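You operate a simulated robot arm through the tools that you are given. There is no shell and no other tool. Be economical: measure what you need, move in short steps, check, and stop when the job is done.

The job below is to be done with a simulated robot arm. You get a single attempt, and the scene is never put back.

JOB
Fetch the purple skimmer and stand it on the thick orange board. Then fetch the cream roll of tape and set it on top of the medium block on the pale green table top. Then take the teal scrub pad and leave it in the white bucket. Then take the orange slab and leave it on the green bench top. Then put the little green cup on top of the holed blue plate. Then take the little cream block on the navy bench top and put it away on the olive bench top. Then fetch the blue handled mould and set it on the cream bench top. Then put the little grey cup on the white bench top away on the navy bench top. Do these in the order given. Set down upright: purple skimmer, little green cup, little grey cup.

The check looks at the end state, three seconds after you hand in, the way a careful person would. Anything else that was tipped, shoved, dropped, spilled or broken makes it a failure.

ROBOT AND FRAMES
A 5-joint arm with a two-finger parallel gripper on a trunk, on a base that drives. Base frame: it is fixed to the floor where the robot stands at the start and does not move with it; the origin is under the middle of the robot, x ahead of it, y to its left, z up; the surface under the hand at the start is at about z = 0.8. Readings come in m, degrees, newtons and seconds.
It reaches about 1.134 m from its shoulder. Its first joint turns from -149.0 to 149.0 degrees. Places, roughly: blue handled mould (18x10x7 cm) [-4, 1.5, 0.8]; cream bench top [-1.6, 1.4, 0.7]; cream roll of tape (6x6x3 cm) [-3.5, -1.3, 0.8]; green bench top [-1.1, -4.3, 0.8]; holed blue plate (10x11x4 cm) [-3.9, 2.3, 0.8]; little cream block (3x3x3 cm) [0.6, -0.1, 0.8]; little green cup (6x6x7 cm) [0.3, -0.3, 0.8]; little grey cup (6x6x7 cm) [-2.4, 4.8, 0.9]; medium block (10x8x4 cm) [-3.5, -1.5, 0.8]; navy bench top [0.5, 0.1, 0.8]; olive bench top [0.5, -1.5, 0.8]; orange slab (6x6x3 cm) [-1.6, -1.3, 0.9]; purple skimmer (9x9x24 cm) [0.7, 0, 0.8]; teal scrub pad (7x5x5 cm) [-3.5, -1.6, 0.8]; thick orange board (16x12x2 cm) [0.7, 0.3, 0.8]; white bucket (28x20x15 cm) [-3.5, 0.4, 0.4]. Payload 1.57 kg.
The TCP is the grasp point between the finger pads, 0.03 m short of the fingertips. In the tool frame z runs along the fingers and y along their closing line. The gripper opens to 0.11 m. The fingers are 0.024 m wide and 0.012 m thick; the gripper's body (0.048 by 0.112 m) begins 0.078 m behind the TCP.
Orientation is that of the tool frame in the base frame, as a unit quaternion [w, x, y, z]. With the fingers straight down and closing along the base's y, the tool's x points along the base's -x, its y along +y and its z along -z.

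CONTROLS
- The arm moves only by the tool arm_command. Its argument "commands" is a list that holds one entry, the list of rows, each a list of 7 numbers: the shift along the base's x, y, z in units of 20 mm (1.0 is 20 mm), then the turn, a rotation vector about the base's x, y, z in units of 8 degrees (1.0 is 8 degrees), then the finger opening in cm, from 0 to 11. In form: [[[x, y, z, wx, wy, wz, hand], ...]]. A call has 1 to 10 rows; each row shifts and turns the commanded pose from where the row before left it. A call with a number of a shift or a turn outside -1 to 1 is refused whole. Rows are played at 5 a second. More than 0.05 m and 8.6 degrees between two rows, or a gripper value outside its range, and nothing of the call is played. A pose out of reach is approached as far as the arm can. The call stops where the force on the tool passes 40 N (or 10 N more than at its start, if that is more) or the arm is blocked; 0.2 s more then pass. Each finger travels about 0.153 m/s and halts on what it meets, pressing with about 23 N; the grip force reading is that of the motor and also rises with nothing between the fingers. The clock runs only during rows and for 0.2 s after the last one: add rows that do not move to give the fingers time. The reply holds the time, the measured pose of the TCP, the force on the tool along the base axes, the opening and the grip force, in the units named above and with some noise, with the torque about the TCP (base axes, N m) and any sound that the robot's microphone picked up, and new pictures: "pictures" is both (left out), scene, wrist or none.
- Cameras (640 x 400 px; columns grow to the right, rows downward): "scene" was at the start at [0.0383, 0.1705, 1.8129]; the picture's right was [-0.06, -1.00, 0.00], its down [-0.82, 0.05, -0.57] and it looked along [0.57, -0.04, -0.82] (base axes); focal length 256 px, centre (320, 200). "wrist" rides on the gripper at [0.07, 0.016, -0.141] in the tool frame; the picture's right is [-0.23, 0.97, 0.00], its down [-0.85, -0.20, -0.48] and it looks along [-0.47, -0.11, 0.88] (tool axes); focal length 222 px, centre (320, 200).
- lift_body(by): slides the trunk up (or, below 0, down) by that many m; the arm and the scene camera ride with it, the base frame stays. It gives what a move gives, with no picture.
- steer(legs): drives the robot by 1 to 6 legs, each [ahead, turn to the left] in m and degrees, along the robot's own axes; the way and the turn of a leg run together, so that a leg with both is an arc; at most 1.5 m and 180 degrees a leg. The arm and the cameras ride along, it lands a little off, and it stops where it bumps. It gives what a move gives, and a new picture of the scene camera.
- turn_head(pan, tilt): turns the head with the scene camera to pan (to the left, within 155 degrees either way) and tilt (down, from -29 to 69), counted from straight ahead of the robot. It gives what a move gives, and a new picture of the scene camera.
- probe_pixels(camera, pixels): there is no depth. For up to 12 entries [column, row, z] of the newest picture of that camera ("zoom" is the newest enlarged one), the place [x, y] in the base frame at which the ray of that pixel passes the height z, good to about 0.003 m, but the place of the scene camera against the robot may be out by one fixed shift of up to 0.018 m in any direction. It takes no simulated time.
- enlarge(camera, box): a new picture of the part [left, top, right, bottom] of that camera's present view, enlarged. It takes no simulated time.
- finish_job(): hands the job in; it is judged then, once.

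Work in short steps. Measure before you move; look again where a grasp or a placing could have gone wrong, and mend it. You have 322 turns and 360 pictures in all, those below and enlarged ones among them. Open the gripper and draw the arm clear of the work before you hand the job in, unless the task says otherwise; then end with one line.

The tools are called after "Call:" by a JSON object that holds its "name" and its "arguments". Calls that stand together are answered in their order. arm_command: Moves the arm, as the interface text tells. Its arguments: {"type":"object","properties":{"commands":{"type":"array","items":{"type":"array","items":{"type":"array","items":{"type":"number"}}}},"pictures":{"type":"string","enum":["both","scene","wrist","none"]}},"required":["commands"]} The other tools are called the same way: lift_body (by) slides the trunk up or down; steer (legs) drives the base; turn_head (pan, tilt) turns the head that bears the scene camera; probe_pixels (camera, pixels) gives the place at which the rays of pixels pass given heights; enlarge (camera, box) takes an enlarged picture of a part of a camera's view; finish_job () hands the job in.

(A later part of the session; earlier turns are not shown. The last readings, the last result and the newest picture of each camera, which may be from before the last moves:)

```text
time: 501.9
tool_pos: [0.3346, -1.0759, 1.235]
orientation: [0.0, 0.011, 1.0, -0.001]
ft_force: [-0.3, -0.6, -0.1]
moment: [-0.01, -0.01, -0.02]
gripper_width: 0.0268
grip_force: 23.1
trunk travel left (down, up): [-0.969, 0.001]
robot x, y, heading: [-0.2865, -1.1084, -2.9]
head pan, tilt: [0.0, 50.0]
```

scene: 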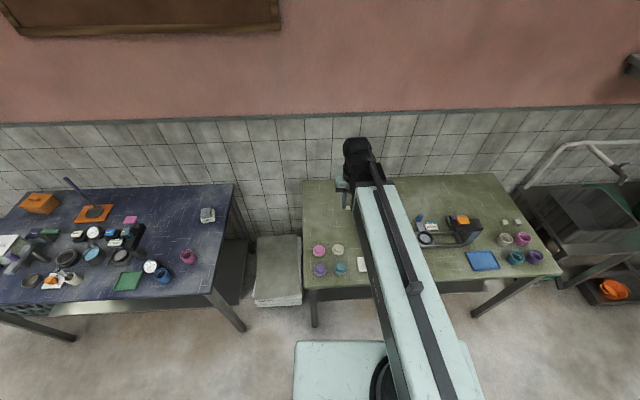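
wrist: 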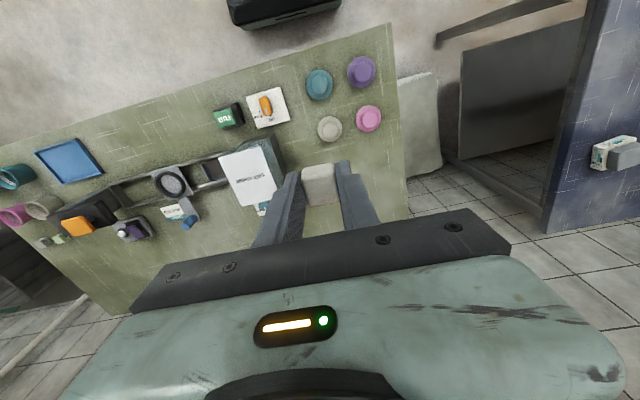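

I'll extend to (0.59,-1.06), clear of the caps and the box.

Call:
{"name": "arm_command", "arguments": {"commands": [[[1, 0.06, 0, 0, 0, 0, 1], [1, 0.06, 0, 0, 0, 0, 1], [1, 0.06, 0, 0, 0, 0, 1], [1, 0.06, 0, 0, 0, 0, 1], [1, 0.06, 0, 0, 0, 0, 1], [1, 0.06, 0, 0, 0, 0, 1], [1, 0.06, 0, 0, 0, 0, 1], [1, 0.06, 0, 0, 0, 0, 1], [1, 0.06, 0, 0, 0, 0, 1], [1, 0.06, 0, 0, 0, 0, 1]]], "pictures": "none"}}

Call:
{"name": "arm_command", "arguments": {"commands": [[[1, 0.06, 0, 0, 0, 0, 1], [1, 0.06, 0, 0, 0, 0, 1], [1, 0.06, 0, 0, 0, 0, 1], [0, 0, 0, 0, 0, 0, 1]]], "pictures": "none"}}

Call:
{"name": "lift_body", "arguments": {"by": -0.3}}

Call:
{"name": "arm_command", "arguments": {"commands": [[[0, 0, 0, 0, 0, 0, 1]]]}}

```text
time: 504.1
tool_pos: [0.5366, -1.0631, 1.2342]
orientation: [0.0, 0.011, 1.0, -0.001]
ft_force: [0.8, -0.5, -0.2]
moment: [0.0, 0.01, 0.01]
gripper_width: 0.027
grip_force: 22.8
trunk travel left (down, up): [-0.969, 0.001]
robot x, y, heading: [-0.2879, -1.1121, -2.7]
head pan, tilt: [0.0, 50.0]
```

```text
time: 505.1
tool_pos: [0.5964, -1.0612, 1.2355]
orientation: [0.001, 0.01, 1.0, 0.0]
ft_force: [-1.1, 0.2, 0.5]
moment: [0.0, 0.01, -0.03]
gripper_width: 0.0269
grip_force: 22.8
trunk travel left (down, up): [-0.969, 0.001]
robot x, y, heading: [-0.2856, -1.1097, -2.9]
head pan, tilt: [0.0, 50.0]
```

```text
time: 508.1
tool_pos: [0.5951, -1.0614, 0.9343]
orientation: [0.0, 0.01, 1.0, -0.001]
ft_force: [0.0, 0.7, -0.9]
moment: [0.01, 0.03, 0.0]
gripper_width: 0.0267
grip_force: 23.0
trunk travel left (down, up): [-0.669, 0.301]
robot x, y, heading: [-0.2858, -1.1121, -2.4]
head pan, tilt: [0.0, 50.0]
```

```text
time: 508.5
tool_pos: [0.5959, -1.0621, 0.9347]
orientation: [-0.001, 0.01, 1.0, -0.001]
ft_force: [-0.2, 0.0, -0.5]
moment: [-0.03, 0.01, 0.01]
gripper_width: 0.0263
grip_force: 23.1
trunk travel left (down, up): [-0.669, 0.301]
robot x, y, heading: [-0.286, -1.1134, -2.6]
head pan, tilt: [0.0, 50.0]
```

scene: 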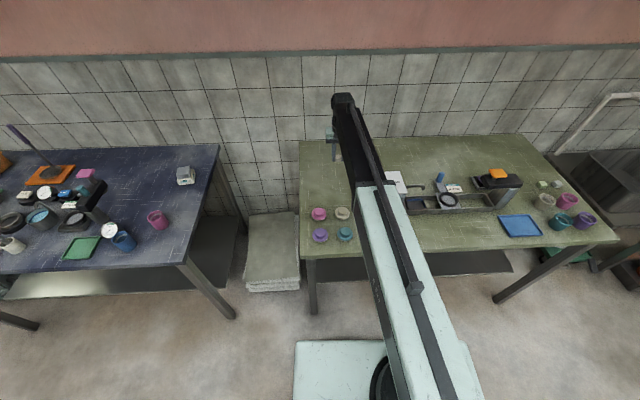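
wrist: 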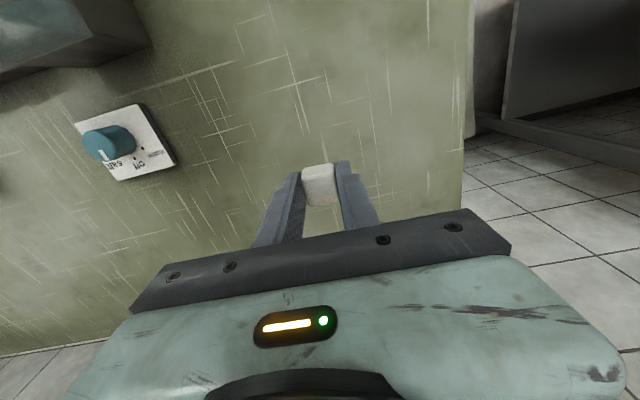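

Clear. I'll lower toward contact (expected near 0.835).

Call:
{"name": "lift_body", "arguments": {"by": -0.09}}

Call:
{"name": "lift_body", "arguments": {"by": -0.005}}

Call:
{"name": "lift_body", "arguments": {"by": -0.002}}

Call:
{"name": "lift_body", "arguments": {"by": -0.002}}

```text
time: 509.8
tool_pos: [0.5952, -1.0611, 0.8452]
orientation: [0.0, 0.01, 1.0, -0.001]
ft_force: [-1.0, 0.2, -0.9]
moment: [-0.02, 0.0, 0.03]
gripper_width: 0.0268
grip_force: 23.1
trunk travel left (down, up): [-0.579, 0.391]
robot x, y, heading: [-0.2854, -1.1121, -2.9]
head pan, tilt: [0.0, 50.0]
```

```text
time: 510.3
tool_pos: [0.5947, -1.062, 0.8401]
orientation: [0.0, 0.011, 1.0, -0.001]
ft_force: [-0.3, -0.1, -0.5]
moment: [-0.01, 0.01, 0.01]
gripper_width: 0.0269
grip_force: 23.1
trunk travel left (down, up): [-0.574, 0.396]
robot x, y, heading: [-0.2865, -1.1111, -2.8]
head pan, tilt: [0.0, 50.0]
```

```text
time: 510.8
tool_pos: [0.5948, -1.0606, 0.8383]
orientation: [0.0, 0.01, 1.0, -0.001]
ft_force: [0.3, -0.2, -0.4]
moment: [-0.01, 0.02, -0.01]
gripper_width: 0.0269
grip_force: 23.1
trunk travel left (down, up): [-0.572, 0.398]
robot x, y, heading: [-0.2828, -1.1124, -3.0]
head pan, tilt: [0.0, 50.0]
```

```text
time: 511.4
tool_pos: [0.5965, -1.0609, 0.8365]
orientation: [0.0, 0.011, 1.0, 0.0]
ft_force: [-0.2, -0.1, 0.4]
moment: [-0.04, -0.01, 0.01]
gripper_width: 0.0266
grip_force: 23.4
trunk travel left (down, up): [-0.57, 0.4]
robot x, y, heading: [-0.2873, -1.1116, -2.8]
head pan, tilt: [0.0, 50.0]
```

Call:
{"name": "lift_body", "arguments": {"by": -0.002}}

Call:
{"name": "lift_body", "arguments": {"by": -0.002}}

Call:
{"name": "lift_body", "arguments": {"by": -0.002}}

```text
time: 511.9
tool_pos: [0.5942, -1.0612, 0.8351]
orientation: [0.002, 0.01, 1.0, 0.001]
ft_force: [2.9, -0.4, 10.3]
moment: [0.0, -0.14, 0.02]
gripper_width: 0.0267
grip_force: 23.1
trunk travel left (down, up): [-0.568, 0.402]
robot x, y, heading: [-0.287, -1.1101, -3.0]
head pan, tilt: [0.0, 50.0]
```

```text
time: 512.4
tool_pos: [0.5941, -1.0613, 0.833]
orientation: [0.001, 0.011, 1.0, 0.001]
ft_force: [3.8, 0.5, 16.9]
moment: [-0.01, -0.08, 0.02]
gripper_width: 0.0267
grip_force: 23.3
trunk travel left (down, up): [-0.566, 0.404]
robot x, y, heading: [-0.2853, -1.1105, -2.7]
head pan, tilt: [0.0, 50.0]
```

```text
time: 512.9
tool_pos: [0.5939, -1.0609, 0.831]
orientation: [0.001, 0.01, 1.0, 0.001]
ft_force: [0.2, 0.3, 16.7]
moment: [0.01, -0.02, 0.01]
gripper_width: 0.0266
grip_force: 22.8
trunk travel left (down, up): [-0.564, 0.406]
robot x, y, heading: [-0.288, -1.1108, -2.6]
head pan, tilt: [0.0, 50.0]
```

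Contact. I'll ease up 3 mm, open and rise.

Call:
{"name": "lift_body", "arguments": {"by": 0.002}}

Call:
{"name": "arm_command", "arguments": {"commands": [[[0, 0, 0, 0, 0, 0, 3], [0, 0, 0, 0, 0, 0, 4], [0, 0, 0, 0, 0, 0, 6], [0, 0, 0, 0, 0, 0, 6]]], "pictures": "none"}}

Call:
{"name": "lift_body", "arguments": {"by": 0.2}}

Call:
{"name": "arm_command", "arguments": {"commands": [[[0, 0, 0, 0, 0, 0, 7]]], "pictures": "wrist"}}

Call:
{"name": "lift_body", "arguments": {"by": 0.2}}

Call:
{"name": "arm_command", "arguments": {"commands": [[[-1, -0.06, 0, 0, 0, 0, 9], [-1, -0.06, 0, 0, 0, 0, 9], [-1, -0.06, 0, 0, 0, 0, 9], [-1, -0.06, 0, 0, 0, 0, 9], [-1, -0.06, 0, 0, 0, 0, 9], [-1, -0.06, 0, 0, 0, 0, 9], [-1, -0.06, 0, 0, 0, 0, 9], [-1, -0.06, 0, 0, 0, 0, 9], [-1, -0.06, 0, 0, 0, 0, 9], [-1, -0.06, 0, 0, 0, 0, 9]]], "pictures": "none"}}

```text
time: 513.4
tool_pos: [0.5947, -1.0602, 0.8324]
orientation: [0.0, 0.011, 1.0, -0.001]
ft_force: [0.4, -0.2, -0.5]
moment: [0.02, 0.02, 0.01]
gripper_width: 0.0268
grip_force: 22.7
trunk travel left (down, up): [-0.566, 0.404]
robot x, y, heading: [-0.2887, -1.1121, -2.4]
head pan, tilt: [0.0, 50.0]
```

```text
time: 514.4
tool_pos: [0.5942, -1.0601, 0.8328]
orientation: [0.0, 0.011, 1.0, 0.0]
ft_force: [0.1, -0.2, -0.3]
moment: [0.03, 0.0, 0.02]
gripper_width: 0.0598
grip_force: 0.0
trunk travel left (down, up): [-0.566, 0.404]
robot x, y, heading: [-0.2852, -1.1103, -2.7]
head pan, tilt: [0.0, 50.0]
```

```text
time: 516.6
tool_pos: [0.5947, -1.0606, 1.0322]
orientation: [0.0, 0.011, 1.0, -0.001]
ft_force: [0.2, -0.4, 0.0]
moment: [-0.02, 0.01, 0.02]
gripper_width: 0.0603
grip_force: 0.1
trunk travel left (down, up): [-0.766, 0.204]
robot x, y, heading: [-0.2877, -1.1127, -2.8]
head pan, tilt: [0.0, 50.0]
```

```text
time: 517.0
tool_pos: [0.5957, -1.0612, 1.0307]
orientation: [0.0, 0.011, 1.0, -0.001]
ft_force: [0.5, 0.5, -0.5]
moment: [0.0, 0.0, 0.01]
gripper_width: 0.0697
grip_force: 0.0
trunk travel left (down, up): [-0.766, 0.204]
robot x, y, heading: [-0.286, -1.1127, -2.7]
head pan, tilt: [0.0, 50.0]
```

wrist: 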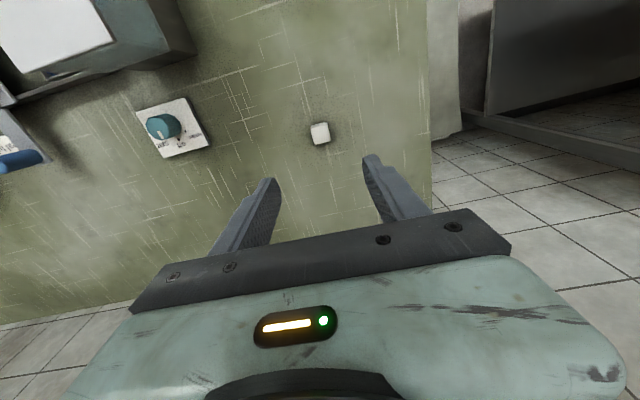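

```text
time: 519.2
tool_pos: [0.5944, -1.0602, 1.2318]
orientation: [0.0, 0.011, 1.0, -0.001]
ft_force: [-0.3, -0.1, -0.1]
moment: [0.0, -0.02, -0.01]
gripper_width: 0.0698
grip_force: 0.0
trunk travel left (down, up): [-0.966, 0.004]
robot x, y, heading: [-0.2883, -1.1126, -2.7]
head pan, tilt: [0.0, 50.0]
```

```text
time: 521.4
tool_pos: [0.3943, -1.0731, 1.2324]
orientation: [0.0, 0.011, 1.0, -0.002]
ft_force: [-0.2, 0.6, -0.3]
moment: [0.02, 0.0, -0.04]
gripper_width: 0.0896
grip_force: 0.1
trunk travel left (down, up): [-0.966, 0.004]
robot x, y, heading: [-0.2846, -1.1112, -2.6]
head pan, tilt: [0.0, 50.0]
```

The block rests on the olive bench. Next is the blue-handled mould on the teal bench; driving there through the corridor.

Call:
{"name": "arm_command", "arguments": {"commands": [[[-1, 0, 0, 0, 0, 0, 9], [-1, 0, 0, 0, 0, 0, 9], [-1, 0, 0, 0, 0, 0, 9]]], "pictures": "none"}}

Call:
{"name": "steer", "arguments": {"legs": [[0, 116], [1.05, 0], [0, 66.5]]}}

```text
time: 522.2
tool_pos: [0.3349, -1.0739, 1.232]
orientation: [0.0, 0.01, 1.0, -0.001]
ft_force: [-0.2, -0.6, 0.3]
moment: [0.0, 0.03, 0.01]
gripper_width: 0.0902
grip_force: 0.0
trunk travel left (down, up): [-0.966, 0.004]
robot x, y, heading: [-0.2893, -1.1119, -2.5]
head pan, tilt: [0.0, 50.0]
```

```text
time: 535.5
tool_pos: [-1.3259, -0.1749, 1.2327]
orientation: [-0.002, 1.0, 0.008, 0.001]
ft_force: [0.6, -0.8, 0.3]
moment: [0.02, -0.04, 0.0]
gripper_width: 0.0899
grip_force: 0.0
trunk travel left (down, up): [-0.966, 0.004]
robot x, y, heading: [-0.7064, -0.0961, 179.3]
head pan, tilt: [0.0, 50.0]
```

scene: 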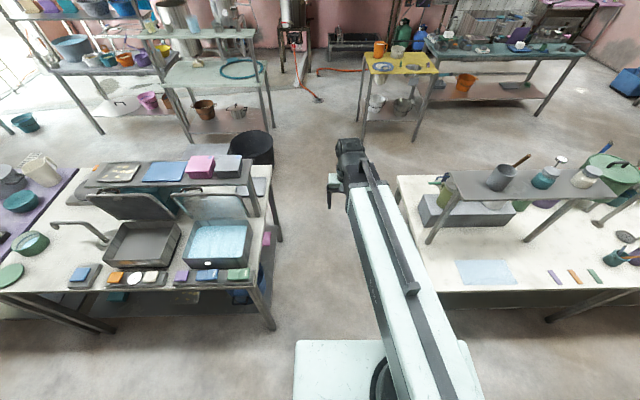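

Call:
{"name": "steer", "arguments": {"legs": [[0, 2.5], [1.0, 0], [0.85, 0], [0, -91], [1.3, 0]]}}

```text
time: 555.3
tool_pos: [-2.6399, 1.7693, 1.231]
orientation: [0.001, 0.716, -0.698, 0.0]
ft_force: [-0.1, 0.6, 0.9]
moment: [-0.02, 0.01, 0.0]
gripper_width: 0.0899
grip_force: 0.0
trunk travel left (down, up): [-0.966, 0.004]
robot x, y, heading: [-2.5603, 1.1532, 90.0]
head pan, tilt: [0.0, 50.0]
```

scene: 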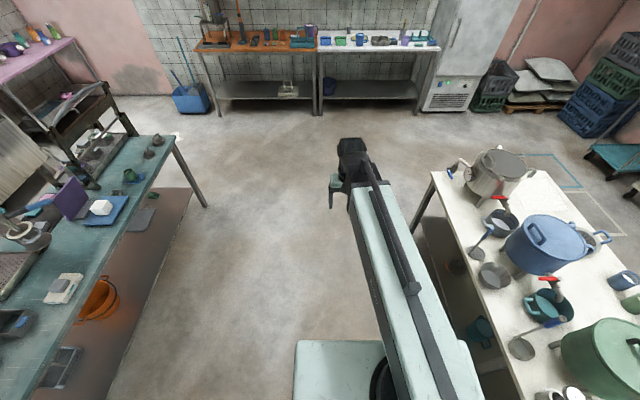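

Call:
{"name": "steer", "arguments": {"legs": [[0.36, 0], [0, 90], [0.5, 0]]}}

Call:
{"name": "arm_command", "arguments": {"commands": [[[0, 0, 0, 0, 0, 0, 10]]], "pictures": "wrist"}}

Call:
{"name": "enlarge", "arguments": {"camera": "scene", "box": [200, 120, 440, 270]}}

```text
time: 563.9
tool_pos: [-3.6796, 1.4465, 1.2327]
orientation: [-0.001, 1.0, 0.005, -0.001]
ft_force: [-0.6, 0.1, 0.9]
moment: [0.04, 0.0, -0.02]
gripper_width: 0.0902
grip_force: 0.2
trunk travel left (down, up): [-0.966, 0.004]
robot x, y, heading: [-3.0591, 1.509, 178.6]
head pan, tilt: [0.0, 50.0]
```

scene: 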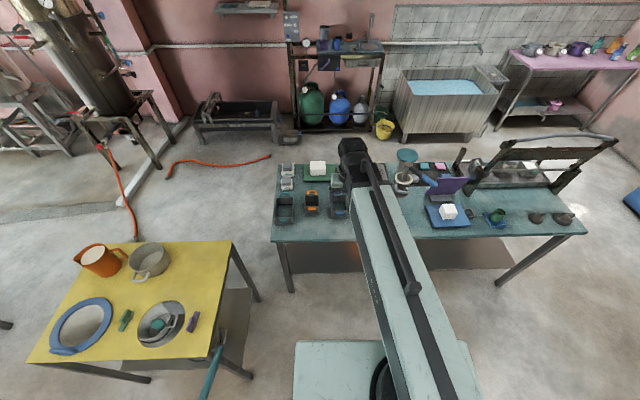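

```text
time: 564.3
tool_pos: [-3.6777, 1.4463, 1.2325]
orientation: [-0.001, 1.0, 0.006, 0.001]
ft_force: [-0.3, -0.4, -0.2]
moment: [-0.02, -0.01, -0.01]
gripper_width: 0.1
grip_force: 0.2
trunk travel left (down, up): [-0.966, 0.004]
robot x, y, heading: [-3.0597, 1.5079, 178.9]
head pan, tilt: [0.0, 50.0]
```

wrist: 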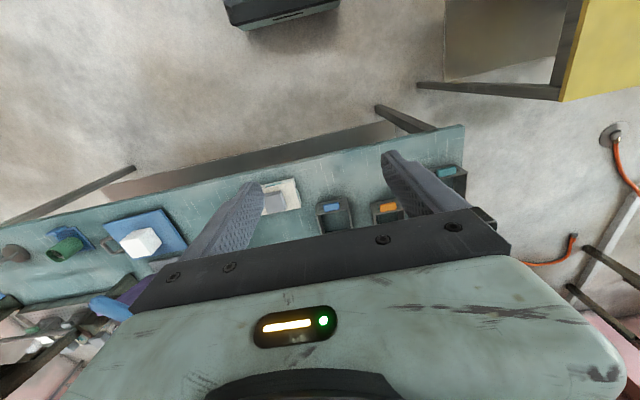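

```text
2.67 times, centred on (320, 195) of scene
```

zoom: 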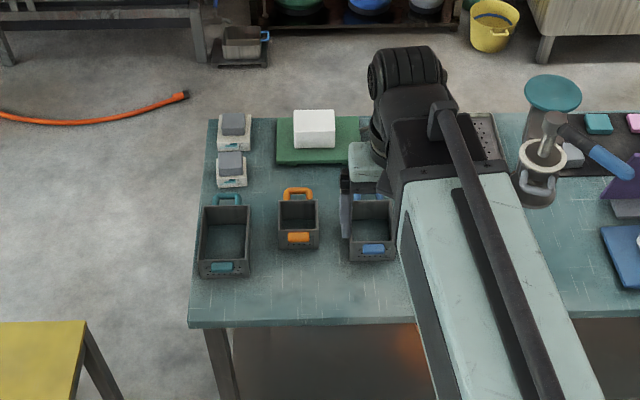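

The blue-handled mould is the open box at zoom (372,230). I need its width for an across-grip, so I'll go over it and measure.

Call:
{"name": "probe_pixels", "arguments": {"camera": "wrist", "pixels": [[333, 213, 0.87], [386, 208, 0.87]]}}

Call:
{"name": "arm_command", "arguments": {"commands": [[[-1, 0, 0, 0, 0, 0, 10], [-1, 0, 0, 0, 0, 0, 10], [-1, 0, 0, 0, 0, 0, 10], [-1, 0, 0, 0, 0, 0, 10], [-1, 0, 0, 0, 0, 0, 10], [-1, 0, 0, 0, 0, 0, 10], [-1, 0, 0, 0, 0, 0, 10], [-1, 0, 0, 0, 0, 0, 10], [-1, 0, 0, 0, 0, 0, 10], [-1, 0, 0, 0, 0, 0, 10]]], "pictures": "none"}}

Call:
{"name": "arm_command", "arguments": {"commands": [[[-1, 0, 0, 0, 0, 0, 10], [-1, 0, 0, 0, 0, 0, 10], [-1, 0, 0, 0, 0, 0, 10]]]}}

Call:
{"name": "enlarge", "arguments": {"camera": "wrist", "box": [220, 60, 440, 200]}}

```text
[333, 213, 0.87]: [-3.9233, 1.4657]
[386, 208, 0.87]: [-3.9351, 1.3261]
```

```text
time: 566.5
tool_pos: [-3.8785, 1.4472, 1.2308]
orientation: [0.0, 1.0, 0.005, 0.0]
ft_force: [0.1, -1.0, 0.3]
moment: [-0.02, -0.04, -0.01]
gripper_width: 0.1001
grip_force: 0.0
trunk travel left (down, up): [-0.966, 0.004]
robot x, y, heading: [-3.0624, 1.5098, 178.3]
head pan, tilt: [0.0, 50.0]
```

```text
time: 567.3
tool_pos: [-3.938, 1.446, 1.2325]
orientation: [-0.002, 1.0, 0.004, 0.0]
ft_force: [-0.2, -0.2, -0.1]
moment: [0.01, 0.01, 0.01]
gripper_width: 0.0999
grip_force: 0.0
trunk travel left (down, up): [-0.966, 0.004]
robot x, y, heading: [-3.0566, 1.5106, 178.8]
head pan, tilt: [0.0, 50.0]
```

scene: 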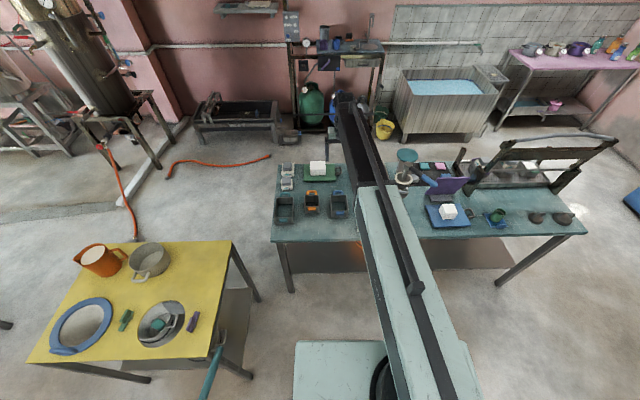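
wrist: 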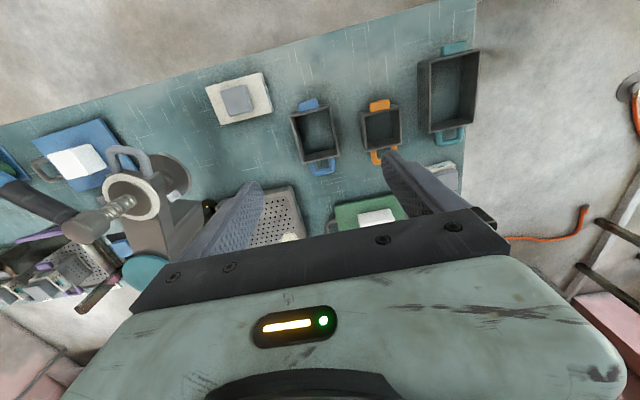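

```text
2.86 times, centred on (330, 130) of wrist
```

zoom: 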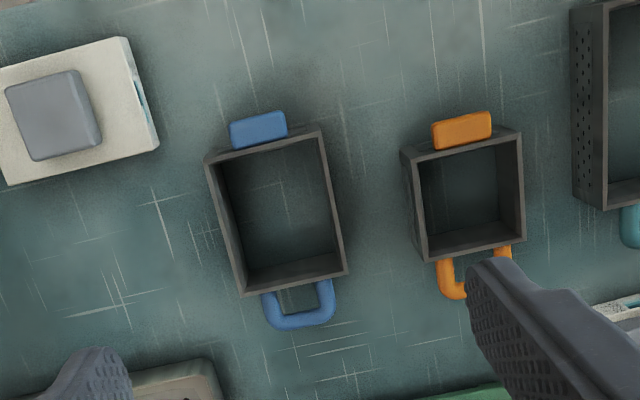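

Call:
{"name": "probe_pixels", "arguments": {"camera": "zoom", "pixels": [[205, 160, 0.86], [321, 127, 0.86], [347, 272, 0.86], [243, 296, 0.86], [403, 150, 0.86], [422, 262, 0.86], [258, 130, 0.84], [300, 315, 0.84], [278, 213, 0.86]]}}

```text
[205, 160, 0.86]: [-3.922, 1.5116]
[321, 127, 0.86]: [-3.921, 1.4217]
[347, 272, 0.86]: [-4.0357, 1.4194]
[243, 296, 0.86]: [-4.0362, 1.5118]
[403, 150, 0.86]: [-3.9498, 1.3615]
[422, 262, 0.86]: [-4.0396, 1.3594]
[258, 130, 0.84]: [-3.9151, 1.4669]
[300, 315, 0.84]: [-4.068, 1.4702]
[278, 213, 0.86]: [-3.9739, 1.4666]
```

Box: x -4.036 to -3.921, y 1.420 to 1.512 (9.1 cm), so an across-grip along y fits. I'll centre at (-3.979,1.466), open fully and lower partway.

Call:
{"name": "arm_command", "arguments": {"commands": [[[-1, 0.5, 0, 0, 0, 0, 11], [-1, 0.5, 0, 0, 0, 0, 11], [0, 0, 0, 0, 0, 0, 11]]], "pictures": "none"}}

Call:
{"name": "lift_body", "arguments": {"by": -0.27}}

Call:
{"name": "arm_command", "arguments": {"commands": [[[0, 0, 0, 0, 0, 0, 11]]]}}

Call:
{"name": "enlarge", "arguments": {"camera": "wrist", "box": [220, 60, 440, 200]}}

```text
time: 568.1
tool_pos: [-3.98, 1.4646, 1.2317]
orientation: [0.0, 1.0, 0.005, 0.0]
ft_force: [0.0, -0.1, 0.5]
moment: [0.01, -0.02, 0.01]
gripper_width: 0.1101
grip_force: 0.1
trunk travel left (down, up): [-0.966, 0.004]
robot x, y, heading: [-3.0606, 1.5098, 178.7]
head pan, tilt: [0.0, 50.0]
```

```text
time: 570.8
tool_pos: [-3.9789, 1.4662, 0.962]
orientation: [-0.001, 1.0, 0.006, 0.0]
ft_force: [-0.2, 0.2, 0.2]
moment: [0.0, -0.03, 0.02]
gripper_width: 0.1099
grip_force: 0.1
trunk travel left (down, up): [-0.696, 0.274]
robot x, y, heading: [-3.0592, 1.509, 178.5]
head pan, tilt: [0.0, 50.0]
```

```text
time: 571.2
tool_pos: [-3.9784, 1.4643, 0.9614]
orientation: [-0.001, 1.0, 0.005, 0.0]
ft_force: [0.5, -0.1, 0.5]
moment: [0.01, -0.01, 0.0]
gripper_width: 0.1097
grip_force: 0.0
trunk travel left (down, up): [-0.696, 0.274]
robot x, y, heading: [-3.0569, 1.5107, 178.8]
head pan, tilt: [0.0, 50.0]
```

scene: 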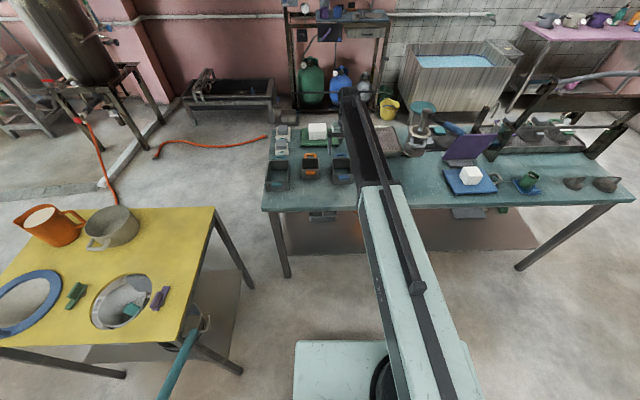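
wrist: 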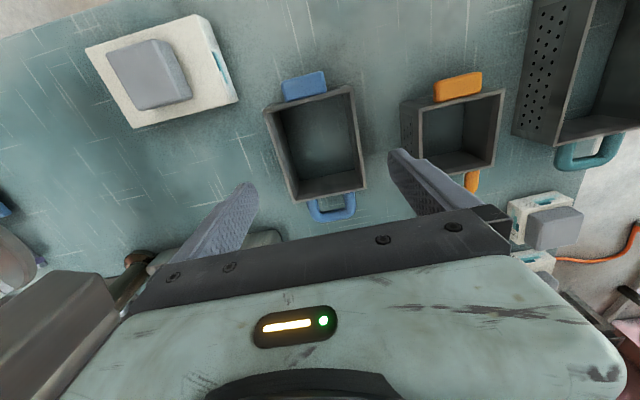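

```text
2.86 times, centred on (330, 130) of wrist
```

zoom: 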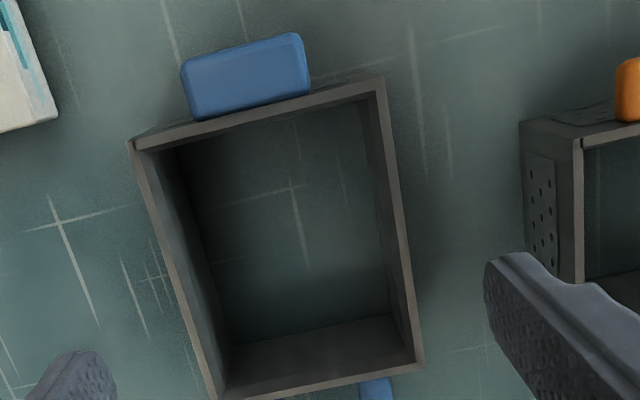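

Call:
{"name": "probe_pixels", "arguments": {"camera": "zoom", "pixels": [[133, 145, 0.86], [384, 80, 0.86], [421, 365, 0.86], [214, 398, 0.86], [133, 145, 0.87], [384, 80, 0.87]]}}

```text
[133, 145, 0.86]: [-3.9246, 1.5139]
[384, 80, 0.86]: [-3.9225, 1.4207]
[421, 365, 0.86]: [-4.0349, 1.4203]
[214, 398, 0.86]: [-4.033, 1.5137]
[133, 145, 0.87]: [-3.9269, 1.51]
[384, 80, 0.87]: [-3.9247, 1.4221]
```

Consistent. I'll lower to 0.846, watching the force, and close.

Call:
{"name": "arm_command", "arguments": {"commands": [[[0, 0.1, 0, 0, 0, 0, 11]]], "pictures": "none"}}

Call:
{"name": "lift_body", "arguments": {"by": -0.075}}

Call:
{"name": "lift_body", "arguments": {"by": -0.04}}

Call:
{"name": "arm_command", "arguments": {"commands": [[[0, 0, 0, 0, 0, 0, 10], [0, 0, 0, 0, 0, 0, 9], [0, 0, 0, 0, 0, 0, 8], [0, 0, 0, 0, 0, 0, 8], [0, 0, 0, 0, 0, 0, 8]]], "pictures": "wrist"}}

```text
time: 571.6
tool_pos: [-3.9796, 1.468, 0.9623]
orientation: [-0.001, 1.0, 0.005, 0.0]
ft_force: [-0.6, -0.2, 0.0]
moment: [0.04, 0.04, 0.0]
gripper_width: 0.1099
grip_force: 0.0
trunk travel left (down, up): [-0.696, 0.274]
robot x, y, heading: [-3.0529, 1.5087, 178.6]
head pan, tilt: [0.0, 50.0]
```

```text
time: 572.8
tool_pos: [-3.9793, 1.4666, 0.8872]
orientation: [-0.001, 1.0, 0.005, -0.001]
ft_force: [-0.5, -0.6, 0.2]
moment: [0.0, 0.0, -0.02]
gripper_width: 0.11
grip_force: 0.1
trunk travel left (down, up): [-0.621, 0.349]
robot x, y, heading: [-3.0572, 1.511, 178.6]
head pan, tilt: [0.0, 50.0]
```

```text
time: 573.6
tool_pos: [-3.9786, 1.4676, 0.8473]
orientation: [-0.001, 1.0, 0.005, 0.0]
ft_force: [-0.5, 0.0, 0.0]
moment: [0.01, -0.02, 0.0]
gripper_width: 0.1102
grip_force: 0.1
trunk travel left (down, up): [-0.581, 0.389]
robot x, y, heading: [-3.0601, 1.513, 178.6]
head pan, tilt: [0.0, 50.0]
```

```text
time: 574.8
tool_pos: [-3.9796, 1.4674, 0.8475]
orientation: [0.0, 1.0, 0.005, 0.0]
ft_force: [0.1, -0.8, 0.8]
moment: [-0.25, -0.03, -0.02]
gripper_width: 0.0928
grip_force: 23.1
trunk travel left (down, up): [-0.581, 0.389]
robot x, y, heading: [-3.0593, 1.5104, 178.9]
head pan, tilt: [0.0, 50.0]
```

wrist: 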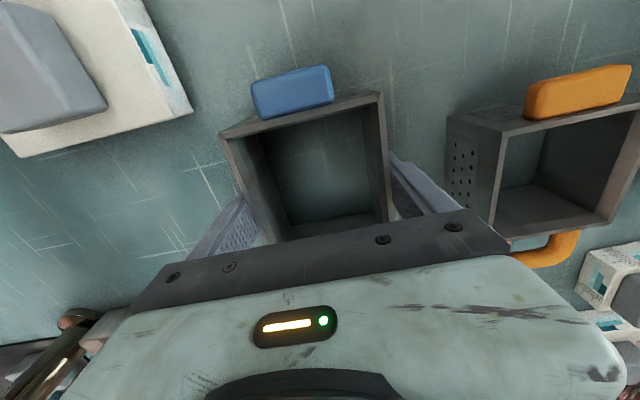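

Gripped across at 9.3 cm. I'll lift a little and check the hold.

Call:
{"name": "lift_body", "arguments": {"by": 0.06}}

Call:
{"name": "arm_command", "arguments": {"commands": [[[0, 0, 0, 0, 0, 0, 8]]]}}

```text
time: 575.8
tool_pos: [-3.9799, 1.4682, 0.9073]
orientation: [-0.001, 1.0, 0.006, 0.001]
ft_force: [0.9, -0.5, -1.9]
moment: [0.01, -0.02, -0.01]
gripper_width: 0.0929
grip_force: 22.7
trunk travel left (down, up): [-0.641, 0.329]
robot x, y, heading: [-3.0594, 1.507, 178.9]
head pan, tilt: [0.0, 50.0]
```

```text
time: 576.2
tool_pos: [-3.9796, 1.467, 0.9071]
orientation: [-0.001, 1.0, 0.005, 0.0]
ft_force: [0.3, 0.2, -1.5]
moment: [-0.05, -0.03, -0.04]
gripper_width: 0.0927
grip_force: 22.6
trunk travel left (down, up): [-0.641, 0.329]
robot x, y, heading: [-3.0566, 1.5108, 178.6]
head pan, tilt: [0.0, 50.0]
```

scene: 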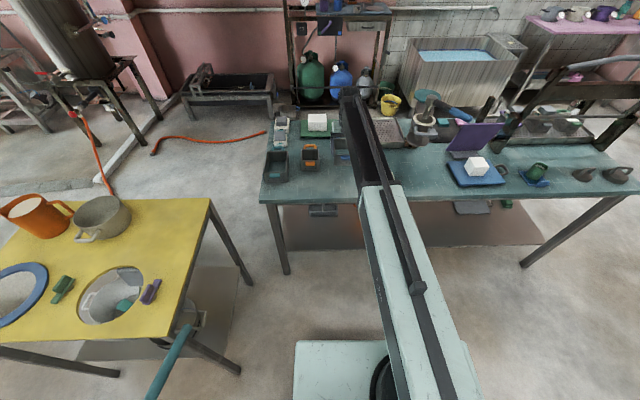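
wrist: 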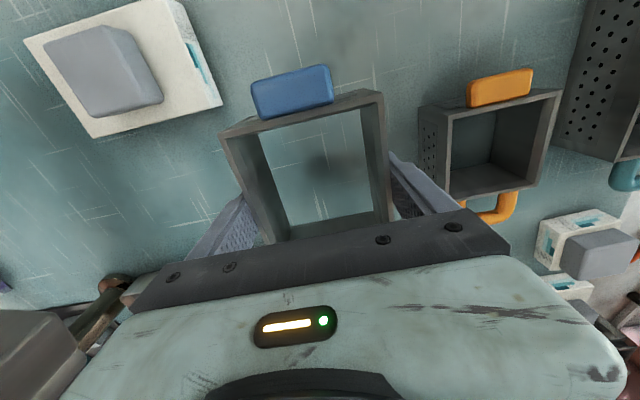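

The mould is bottomless and hangs level. I'll raise, retract, back away and look at the cream bench for a free spot.

Call:
{"name": "lift_body", "arguments": {"by": 0.325}}

Call:
{"name": "arm_command", "arguments": {"commands": [[[1, 0, 0, 0, 0, 0, 8], [1, 0, 0, 0, 0, 0, 8], [1, 0, 0, 0, 0, 0, 8], [1, 0, 0, 0, 0, 0, 8], [1, 0, 0, 0, 0, 0, 8], [1, 0, 0, 0, 0, 0, 8], [1, 0, 0, 0, 0, 0, 8], [1, 0, 0, 0, 0, 0, 8], [1, 0, 0, 0, 0, 0, 8], [1, 0, 0, 0, 0, 0, 8]]], "pictures": "none"}}

Call:
{"name": "arm_command", "arguments": {"commands": [[[1, 0, 0, 0, 0, 0, 8], [1, 0, 0, 0, 0, 0, 8], [1, 0, 0, 0, 0, 0, 8], [1, 0, 0, 0, 0, 0, 8], [1, 0, 0, 0, 0, 0, 8]]], "pictures": "none"}}

Call:
{"name": "steer", "arguments": {"legs": [[-0.5, 0], [0, 90]]}}

Call:
{"name": "turn_head", "arguments": {"pan": 70, "tilt": 45}}

```text
time: 579.4
tool_pos: [-3.9805, 1.4672, 1.2315]
orientation: [-0.001, 1.0, 0.005, 0.0]
ft_force: [-0.8, 1.0, -2.8]
moment: [0.04, -0.02, 0.0]
gripper_width: 0.0927
grip_force: 23.2
trunk travel left (down, up): [-0.966, 0.004]
robot x, y, heading: [-3.0547, 1.5087, 178.9]
head pan, tilt: [0.0, 50.0]
```

```text
time: 581.6
tool_pos: [-3.777, 1.4676, 1.2321]
orientation: [0.0, 1.0, 0.005, 0.0]
ft_force: [0.0, -0.6, -1.9]
moment: [-0.01, -0.02, 0.02]
gripper_width: 0.0928
grip_force: 23.0
trunk travel left (down, up): [-0.966, 0.004]
robot x, y, heading: [-3.0593, 1.5097, 178.8]
head pan, tilt: [0.0, 50.0]
```

```text
time: 582.8
tool_pos: [-3.6795, 1.4675, 1.2325]
orientation: [0.0, 1.0, 0.005, 0.0]
ft_force: [-0.4, 0.2, -1.9]
moment: [0.01, 0.01, -0.01]
gripper_width: 0.0929
grip_force: 23.7
trunk travel left (down, up): [-0.966, 0.004]
robot x, y, heading: [-3.0574, 1.5089, 178.5]
head pan, tilt: [0.0, 50.0]
```

```text
time: 589.6
tool_pos: [-2.5126, 0.8741, 1.2323]
orientation: [0.0, 0.701, 0.714, 0.001]
ft_force: [-0.1, -1.1, -1.5]
moment: [0.06, -0.05, -0.01]
gripper_width: 0.0929
grip_force: 22.5
trunk travel left (down, up): [-0.966, 0.004]
robot x, y, heading: [-2.5777, 1.4983, -91.3]
head pan, tilt: [0.0, 50.0]
```

scene: 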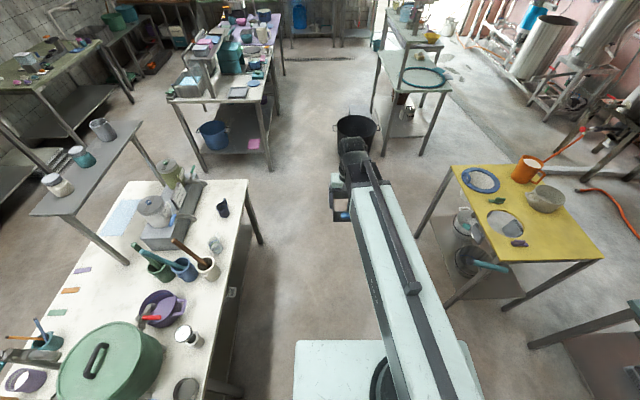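

```text
time: 591.0
tool_pos: [-2.5117, 0.875, 1.2317]
orientation: [-0.001, 0.699, 0.715, 0.0]
ft_force: [0.2, 0.7, -2.9]
moment: [0.01, -0.03, -0.01]
gripper_width: 0.0927
grip_force: 23.1
trunk travel left (down, up): [-0.966, 0.004]
robot x, y, heading: [-2.581, 1.4994, -91.2]
head pan, tilt: [70.0, 45.0]
```

scene: 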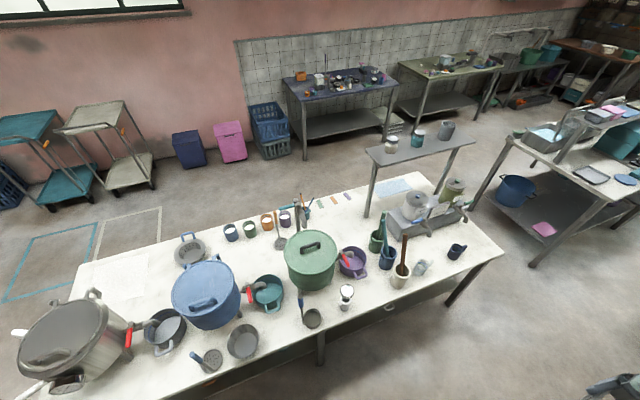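

Call:
{"name": "enlarge", "arguments": {"camera": "scene", "box": [260, 160, 520, 330]}}

Call:
{"name": "probe_pixels", "arguments": {"camera": "scene", "pixels": [[500, 253, 0.73], [415, 172, 0.73], [370, 305, 0.73], [425, 285, 0.73], [470, 262, 0.73], [457, 245, 0.78], [345, 197, 0.73], [393, 188, 0.73], [370, 200, 0.73], [320, 360, 0]]}}

```text
2.35 times, centred on (390, 245) of scene
```

zoom: 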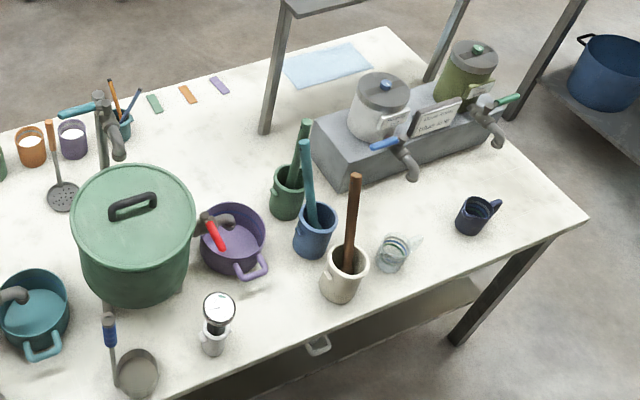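

```text
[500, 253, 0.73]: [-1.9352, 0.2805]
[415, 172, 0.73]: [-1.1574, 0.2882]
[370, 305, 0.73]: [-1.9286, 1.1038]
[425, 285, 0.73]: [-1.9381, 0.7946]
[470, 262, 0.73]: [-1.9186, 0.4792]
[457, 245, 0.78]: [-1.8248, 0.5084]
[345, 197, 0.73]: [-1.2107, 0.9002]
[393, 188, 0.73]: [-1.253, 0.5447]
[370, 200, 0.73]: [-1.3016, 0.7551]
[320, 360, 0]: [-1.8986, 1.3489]
```

The +x side of the bench has an open area around zoom (210,140). I'll measure it.

Call:
{"name": "probe_pixels", "arguments": {"camera": "zoom", "pixels": [[205, 130, 0.73], [215, 160, 0.73], [265, 135, 0.73], [220, 86, 0.73], [188, 95, 0.73], [155, 103, 0.73], [275, 190, 0.75], [120, 158, 0.75], [285, 70, 0.73], [195, 205, 0.9], [240, 120, 0.73], [160, 150, 0.73]]}}

```text
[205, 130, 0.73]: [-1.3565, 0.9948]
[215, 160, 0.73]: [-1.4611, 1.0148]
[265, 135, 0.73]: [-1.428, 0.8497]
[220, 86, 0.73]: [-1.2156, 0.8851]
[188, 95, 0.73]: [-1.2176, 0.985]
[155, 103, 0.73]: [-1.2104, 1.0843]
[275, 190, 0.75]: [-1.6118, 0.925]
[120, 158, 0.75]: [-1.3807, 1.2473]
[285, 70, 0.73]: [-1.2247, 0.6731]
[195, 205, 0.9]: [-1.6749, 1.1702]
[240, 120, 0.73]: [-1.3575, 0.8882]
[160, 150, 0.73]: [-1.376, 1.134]
```

Target for the mould is about (-1.38,1.02), approached from the +x side. Driving around via the corridor.

Call:
{"name": "steer", "arguments": {"legs": [[0.85, 0], [0.8, 0], [0, 91]]}}

Call:
{"name": "turn_head", "arguments": {"pan": 0, "tilt": 45}}

```text
time: 603.3
tool_pos: [-1.9916, -0.0721, 1.2313]
orientation: [0.001, -0.031, 1.0, 0.0]
ft_force: [-1.3, -0.1, -2.3]
moment: [0.0, -0.02, -0.02]
gripper_width: 0.0927
grip_force: 23.0
trunk travel left (down, up): [-0.966, 0.004]
robot x, y, heading: [-2.6099, -0.1765, 0.5]
head pan, tilt: [70.0, 45.0]
```

scene: 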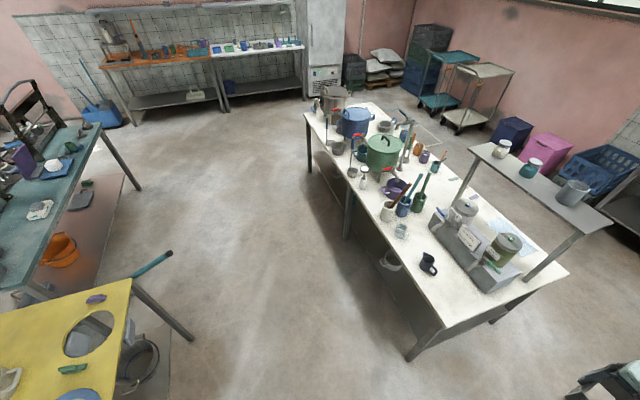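

```text
time: 604.7
tool_pos: [-1.9894, -0.0721, 1.2311]
orientation: [0.0, -0.03, 1.0, -0.001]
ft_force: [-0.8, -0.5, -1.6]
moment: [0.01, 0.04, 0.03]
gripper_width: 0.0929
grip_force: 23.4
trunk travel left (down, up): [-0.966, 0.004]
robot x, y, heading: [-2.6091, -0.1798, 0.5]
head pan, tilt: [0.0, 45.0]
```

scene: 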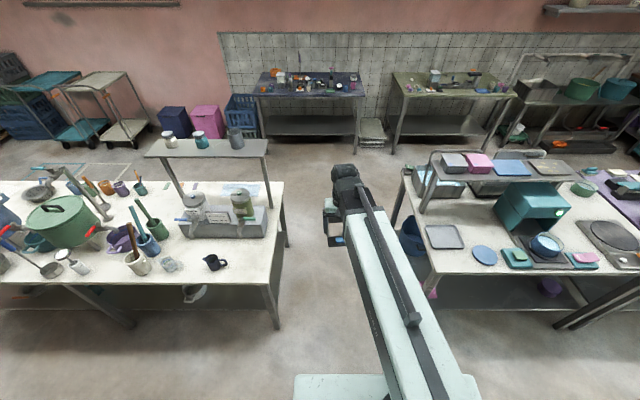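

Call:
{"name": "steer", "arguments": {"legs": [[1.0, 0], [1.0, 0], [0, 89.5], [1.15, 0], [0, 90]]}}

Call:
{"name": "arm_command", "arguments": {"commands": [[[0, 0, 0, 0, 0, 0, 8]]], "pictures": "wrist"}}

Call:
{"name": "enlarge", "arguments": {"camera": "scene", "box": [220, 100, 480, 270]}}

```text
time: 627.9
tool_pos: [-1.2289, 0.8828, 1.2329]
orientation: [-0.001, 0.999, 0.048, -0.001]
ft_force: [-0.7, -0.1, -2.4]
moment: [0.02, -0.07, -0.02]
gripper_width: 0.0929
grip_force: 22.8
trunk travel left (down, up): [-0.966, 0.004]
robot x, y, heading: [-0.6162, 1.0294, -177.7]
head pan, tilt: [0.0, 45.0]
```

scene: 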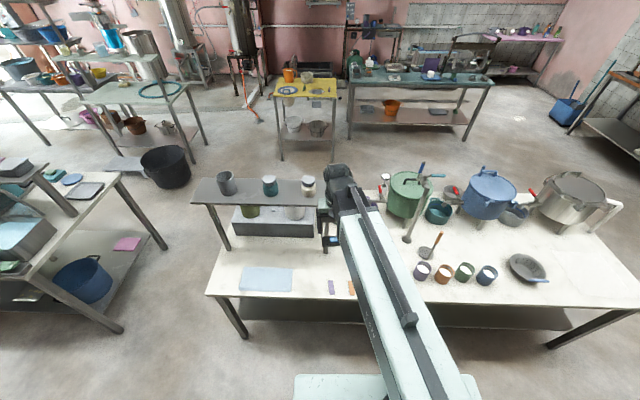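

```text
time: 628.3
tool_pos: [-1.2286, 0.8857, 1.2333]
orientation: [0.0, 0.999, 0.048, -0.001]
ft_force: [-0.1, 0.5, -2.2]
moment: [-0.08, -0.04, 0.01]
gripper_width: 0.0925
grip_force: 22.8
trunk travel left (down, up): [-0.966, 0.004]
robot x, y, heading: [-0.6155, 1.0287, -177.8]
head pan, tilt: [0.0, 45.0]
```

wrist: 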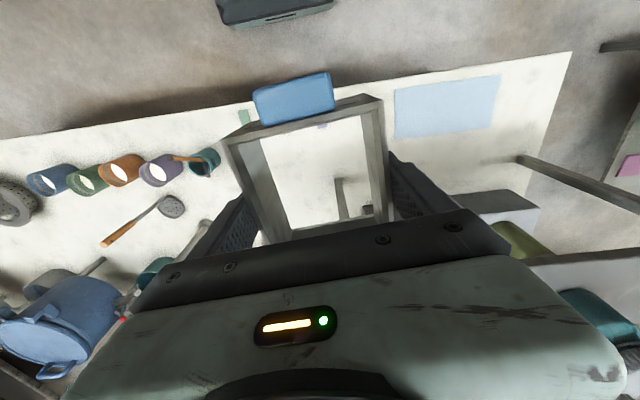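

```text
2.35 times, centred on (350, 185) of scene
```

zoom: 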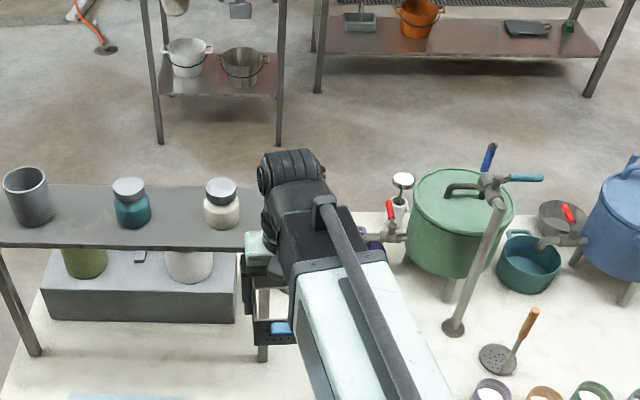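

I'll measure the tall tap's base, the shelf end and the free area from here.

Call:
{"name": "probe_pixels", "arguments": {"camera": "zoom", "pixels": [[453, 328, 0.73], [495, 190, 1.1], [495, 190, 1.2], [255, 245, 1.05], [255, 245, 1.1], [262, 355, 0.73], [500, 358, 0.74], [430, 270, 0.75], [490, 388, 0.8], [275, 205, 1.1]]}}

Call:
{"name": "probe_pixels", "arguments": {"camera": "wrist", "pixels": [[175, 208, 0.74], [200, 163, 0.8], [395, 135, 0.73], [345, 215, 0.73], [245, 117, 0.73], [322, 125, 0.73]]}}

```text
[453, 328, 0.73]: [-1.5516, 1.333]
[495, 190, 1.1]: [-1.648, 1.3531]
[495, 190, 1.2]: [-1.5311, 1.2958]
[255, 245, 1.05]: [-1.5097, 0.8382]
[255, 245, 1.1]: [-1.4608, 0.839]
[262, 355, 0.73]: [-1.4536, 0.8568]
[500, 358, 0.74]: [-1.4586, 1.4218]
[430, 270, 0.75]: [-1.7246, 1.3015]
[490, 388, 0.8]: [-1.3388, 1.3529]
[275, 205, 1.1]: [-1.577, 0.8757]
```

```text
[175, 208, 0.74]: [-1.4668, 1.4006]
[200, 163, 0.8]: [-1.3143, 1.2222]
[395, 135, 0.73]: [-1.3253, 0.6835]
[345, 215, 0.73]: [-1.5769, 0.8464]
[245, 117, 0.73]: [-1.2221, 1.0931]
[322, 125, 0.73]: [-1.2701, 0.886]
```

Free zone: y 0.9–1.18, x -1.25 to -1.5. I'll move sideways first, then extend to (-1.38,1.03).

Call:
{"name": "arm_command", "arguments": {"commands": [[[0, 1, 0, 0, 0, 0, 8], [0, 1, 0, 0, 0, 0, 8], [0, 1, 0, 0, 0, 0, 8], [0, 1, 0, 0, 0, 0, 8], [0, 1, 0, 0, 0, 0, 8], [0, 1, 0, 0, 0, 0, 8], [-1, 1, 0, 0, 0, 0, 8], [-1, 0.2, 0, 0, 0, 0, 8], [-1, 0, 0, 0, 0, 0, 8], [-1, 0, 0, 0, 0, 0, 8]]], "pictures": "none"}}

Call:
{"name": "arm_command", "arguments": {"commands": [[[-1, 0, 0, 0, 0, -0.68, 8], [-1, 0, 0, 0, 0, 0, 8], [-1, 0, 0, 0, 0, 0, 8], [-0.6, 0, 0, 0, 0, 0, 8], [0, 0, 0, 0, 0, 0, 8]]], "pictures": "both"}}

```text
time: 630.5
tool_pos: [-1.309, 1.027, 1.2318]
orientation: [-0.001, 0.999, 0.049, 0.0]
ft_force: [0.5, 0.1, -1.3]
moment: [0.03, 0.0, 0.03]
gripper_width: 0.093
grip_force: 23.1
trunk travel left (down, up): [-0.966, 0.004]
robot x, y, heading: [-0.615, 1.0276, -177.8]
head pan, tilt: [0.0, 45.0]
```

```text
time: 631.7
tool_pos: [-1.3831, 1.0275, 1.2311]
orientation: [-0.001, 1.0, 0.0, -0.001]
ft_force: [-0.1, 0.4, -2.7]
moment: [-0.01, -0.03, 0.01]
gripper_width: 0.0928
grip_force: 23.1
trunk travel left (down, up): [-0.966, 0.004]
robot x, y, heading: [-0.6136, 1.0298, -177.5]
head pan, tilt: [0.0, 45.0]
```

scene: 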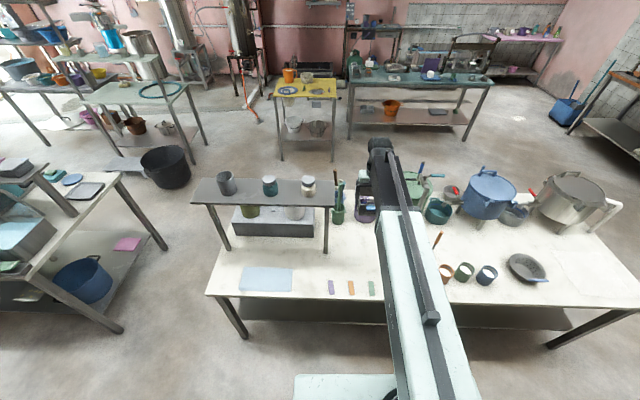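
wrist: 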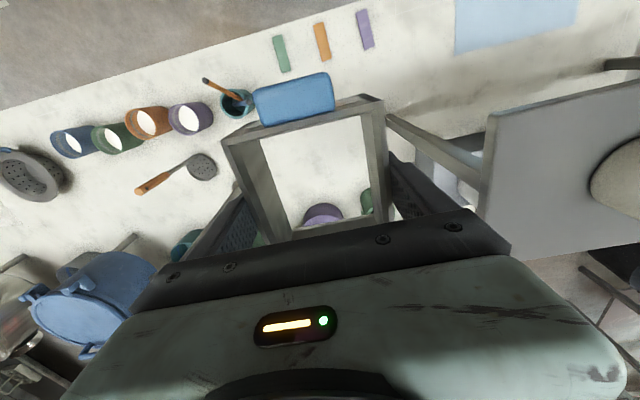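

Call:
{"name": "lift_body", "arguments": {"by": -0.3}}

Call:
{"name": "arm_command", "arguments": {"commands": [[[0, 0, 0, 0, 0, 0, 8]]]}}

```text
time: 634.7
tool_pos: [-1.3811, 1.0275, 0.9315]
orientation: [0.0, 1.0, 0.001, -0.001]
ft_force: [0.4, 0.5, -2.4]
moment: [0.0, -0.01, 0.01]
gripper_width: 0.0925
grip_force: 23.0
trunk travel left (down, up): [-0.666, 0.304]
robot x, y, heading: [-0.6153, 1.0297, -177.8]
head pan, tilt: [0.0, 45.0]
```

```text
time: 635.1
tool_pos: [-1.381, 1.0268, 0.9335]
orientation: [-0.001, 1.0, 0.001, 0.0]
ft_force: [0.3, -0.3, -2.3]
moment: [-0.03, -0.05, -0.01]
gripper_width: 0.0926
grip_force: 23.1
trunk travel left (down, up): [-0.666, 0.304]
robot x, y, heading: [-0.6121, 1.0283, -177.9]
head pan, tilt: [0.0, 45.0]
```

scene: 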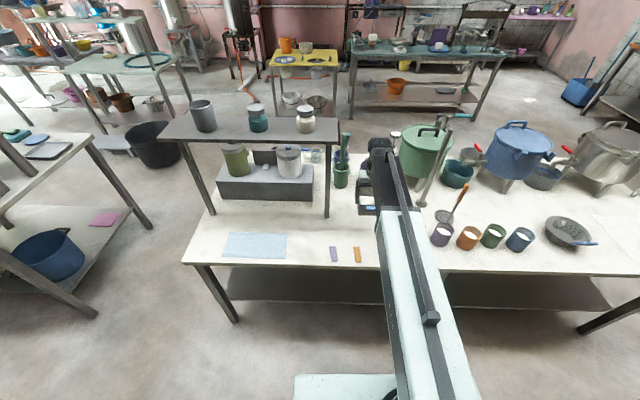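
wrist: 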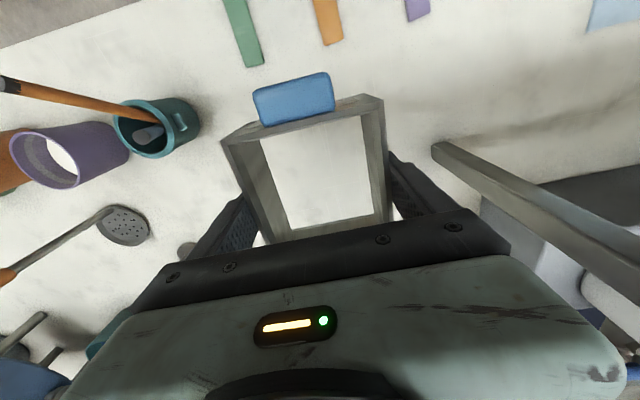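

The space below is clear. I'll lower in steps.

Call:
{"name": "lift_body", "arguments": {"by": -0.12}}

Call:
{"name": "lift_body", "arguments": {"by": -0.02}}

Call:
{"name": "lift_body", "arguments": {"by": -0.005}}

Call:
{"name": "arm_command", "arguments": {"commands": [[[0, 0, 0, 0, 0, 0, 8]]], "pictures": "wrist"}}

```text
time: 636.6
tool_pos: [-1.3811, 1.0272, 0.813]
orientation: [-0.001, 1.0, 0.0, 0.0]
ft_force: [-0.1, 0.3, -2.2]
moment: [-0.02, -0.02, 0.01]
gripper_width: 0.0927
grip_force: 22.9
trunk travel left (down, up): [-0.546, 0.424]
robot x, y, heading: [-0.6143, 1.0288, -177.3]
head pan, tilt: [0.0, 45.0]
```

```text
time: 637.2
tool_pos: [-1.3813, 1.0281, 0.7933]
orientation: [0.0, 1.0, 0.001, 0.0]
ft_force: [-0.1, 0.7, -2.1]
moment: [-0.01, -0.04, 0.03]
gripper_width: 0.0927
grip_force: 23.5
trunk travel left (down, up): [-0.526, 0.444]
robot x, y, heading: [-0.6132, 1.0291, -177.8]
head pan, tilt: [0.0, 45.0]
```

```text
time: 637.8
tool_pos: [-1.381, 1.0289, 0.7872]
orientation: [-0.001, 1.0, 0.001, 0.0]
ft_force: [0.7, -0.1, -0.3]
moment: [-0.06, 0.03, 0.04]
gripper_width: 0.0927
grip_force: 22.9
trunk travel left (down, up): [-0.521, 0.449]
robot x, y, heading: [-0.6135, 1.0302, -177.8]
head pan, tilt: [0.0, 45.0]
```

```text
time: 638.2
tool_pos: [-1.3812, 1.0276, 0.788]
orientation: [-0.001, 1.0, 0.001, -0.001]
ft_force: [1.2, -0.2, -0.2]
moment: [-0.04, 0.02, 0.01]
gripper_width: 0.0929
grip_force: 22.7
trunk travel left (down, up): [-0.521, 0.449]
robot x, y, heading: [-0.6173, 1.0282, -177.9]
head pan, tilt: [0.0, 45.0]
```

wrist: 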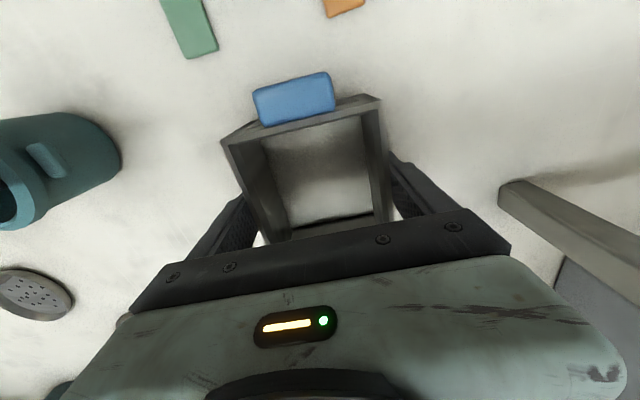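

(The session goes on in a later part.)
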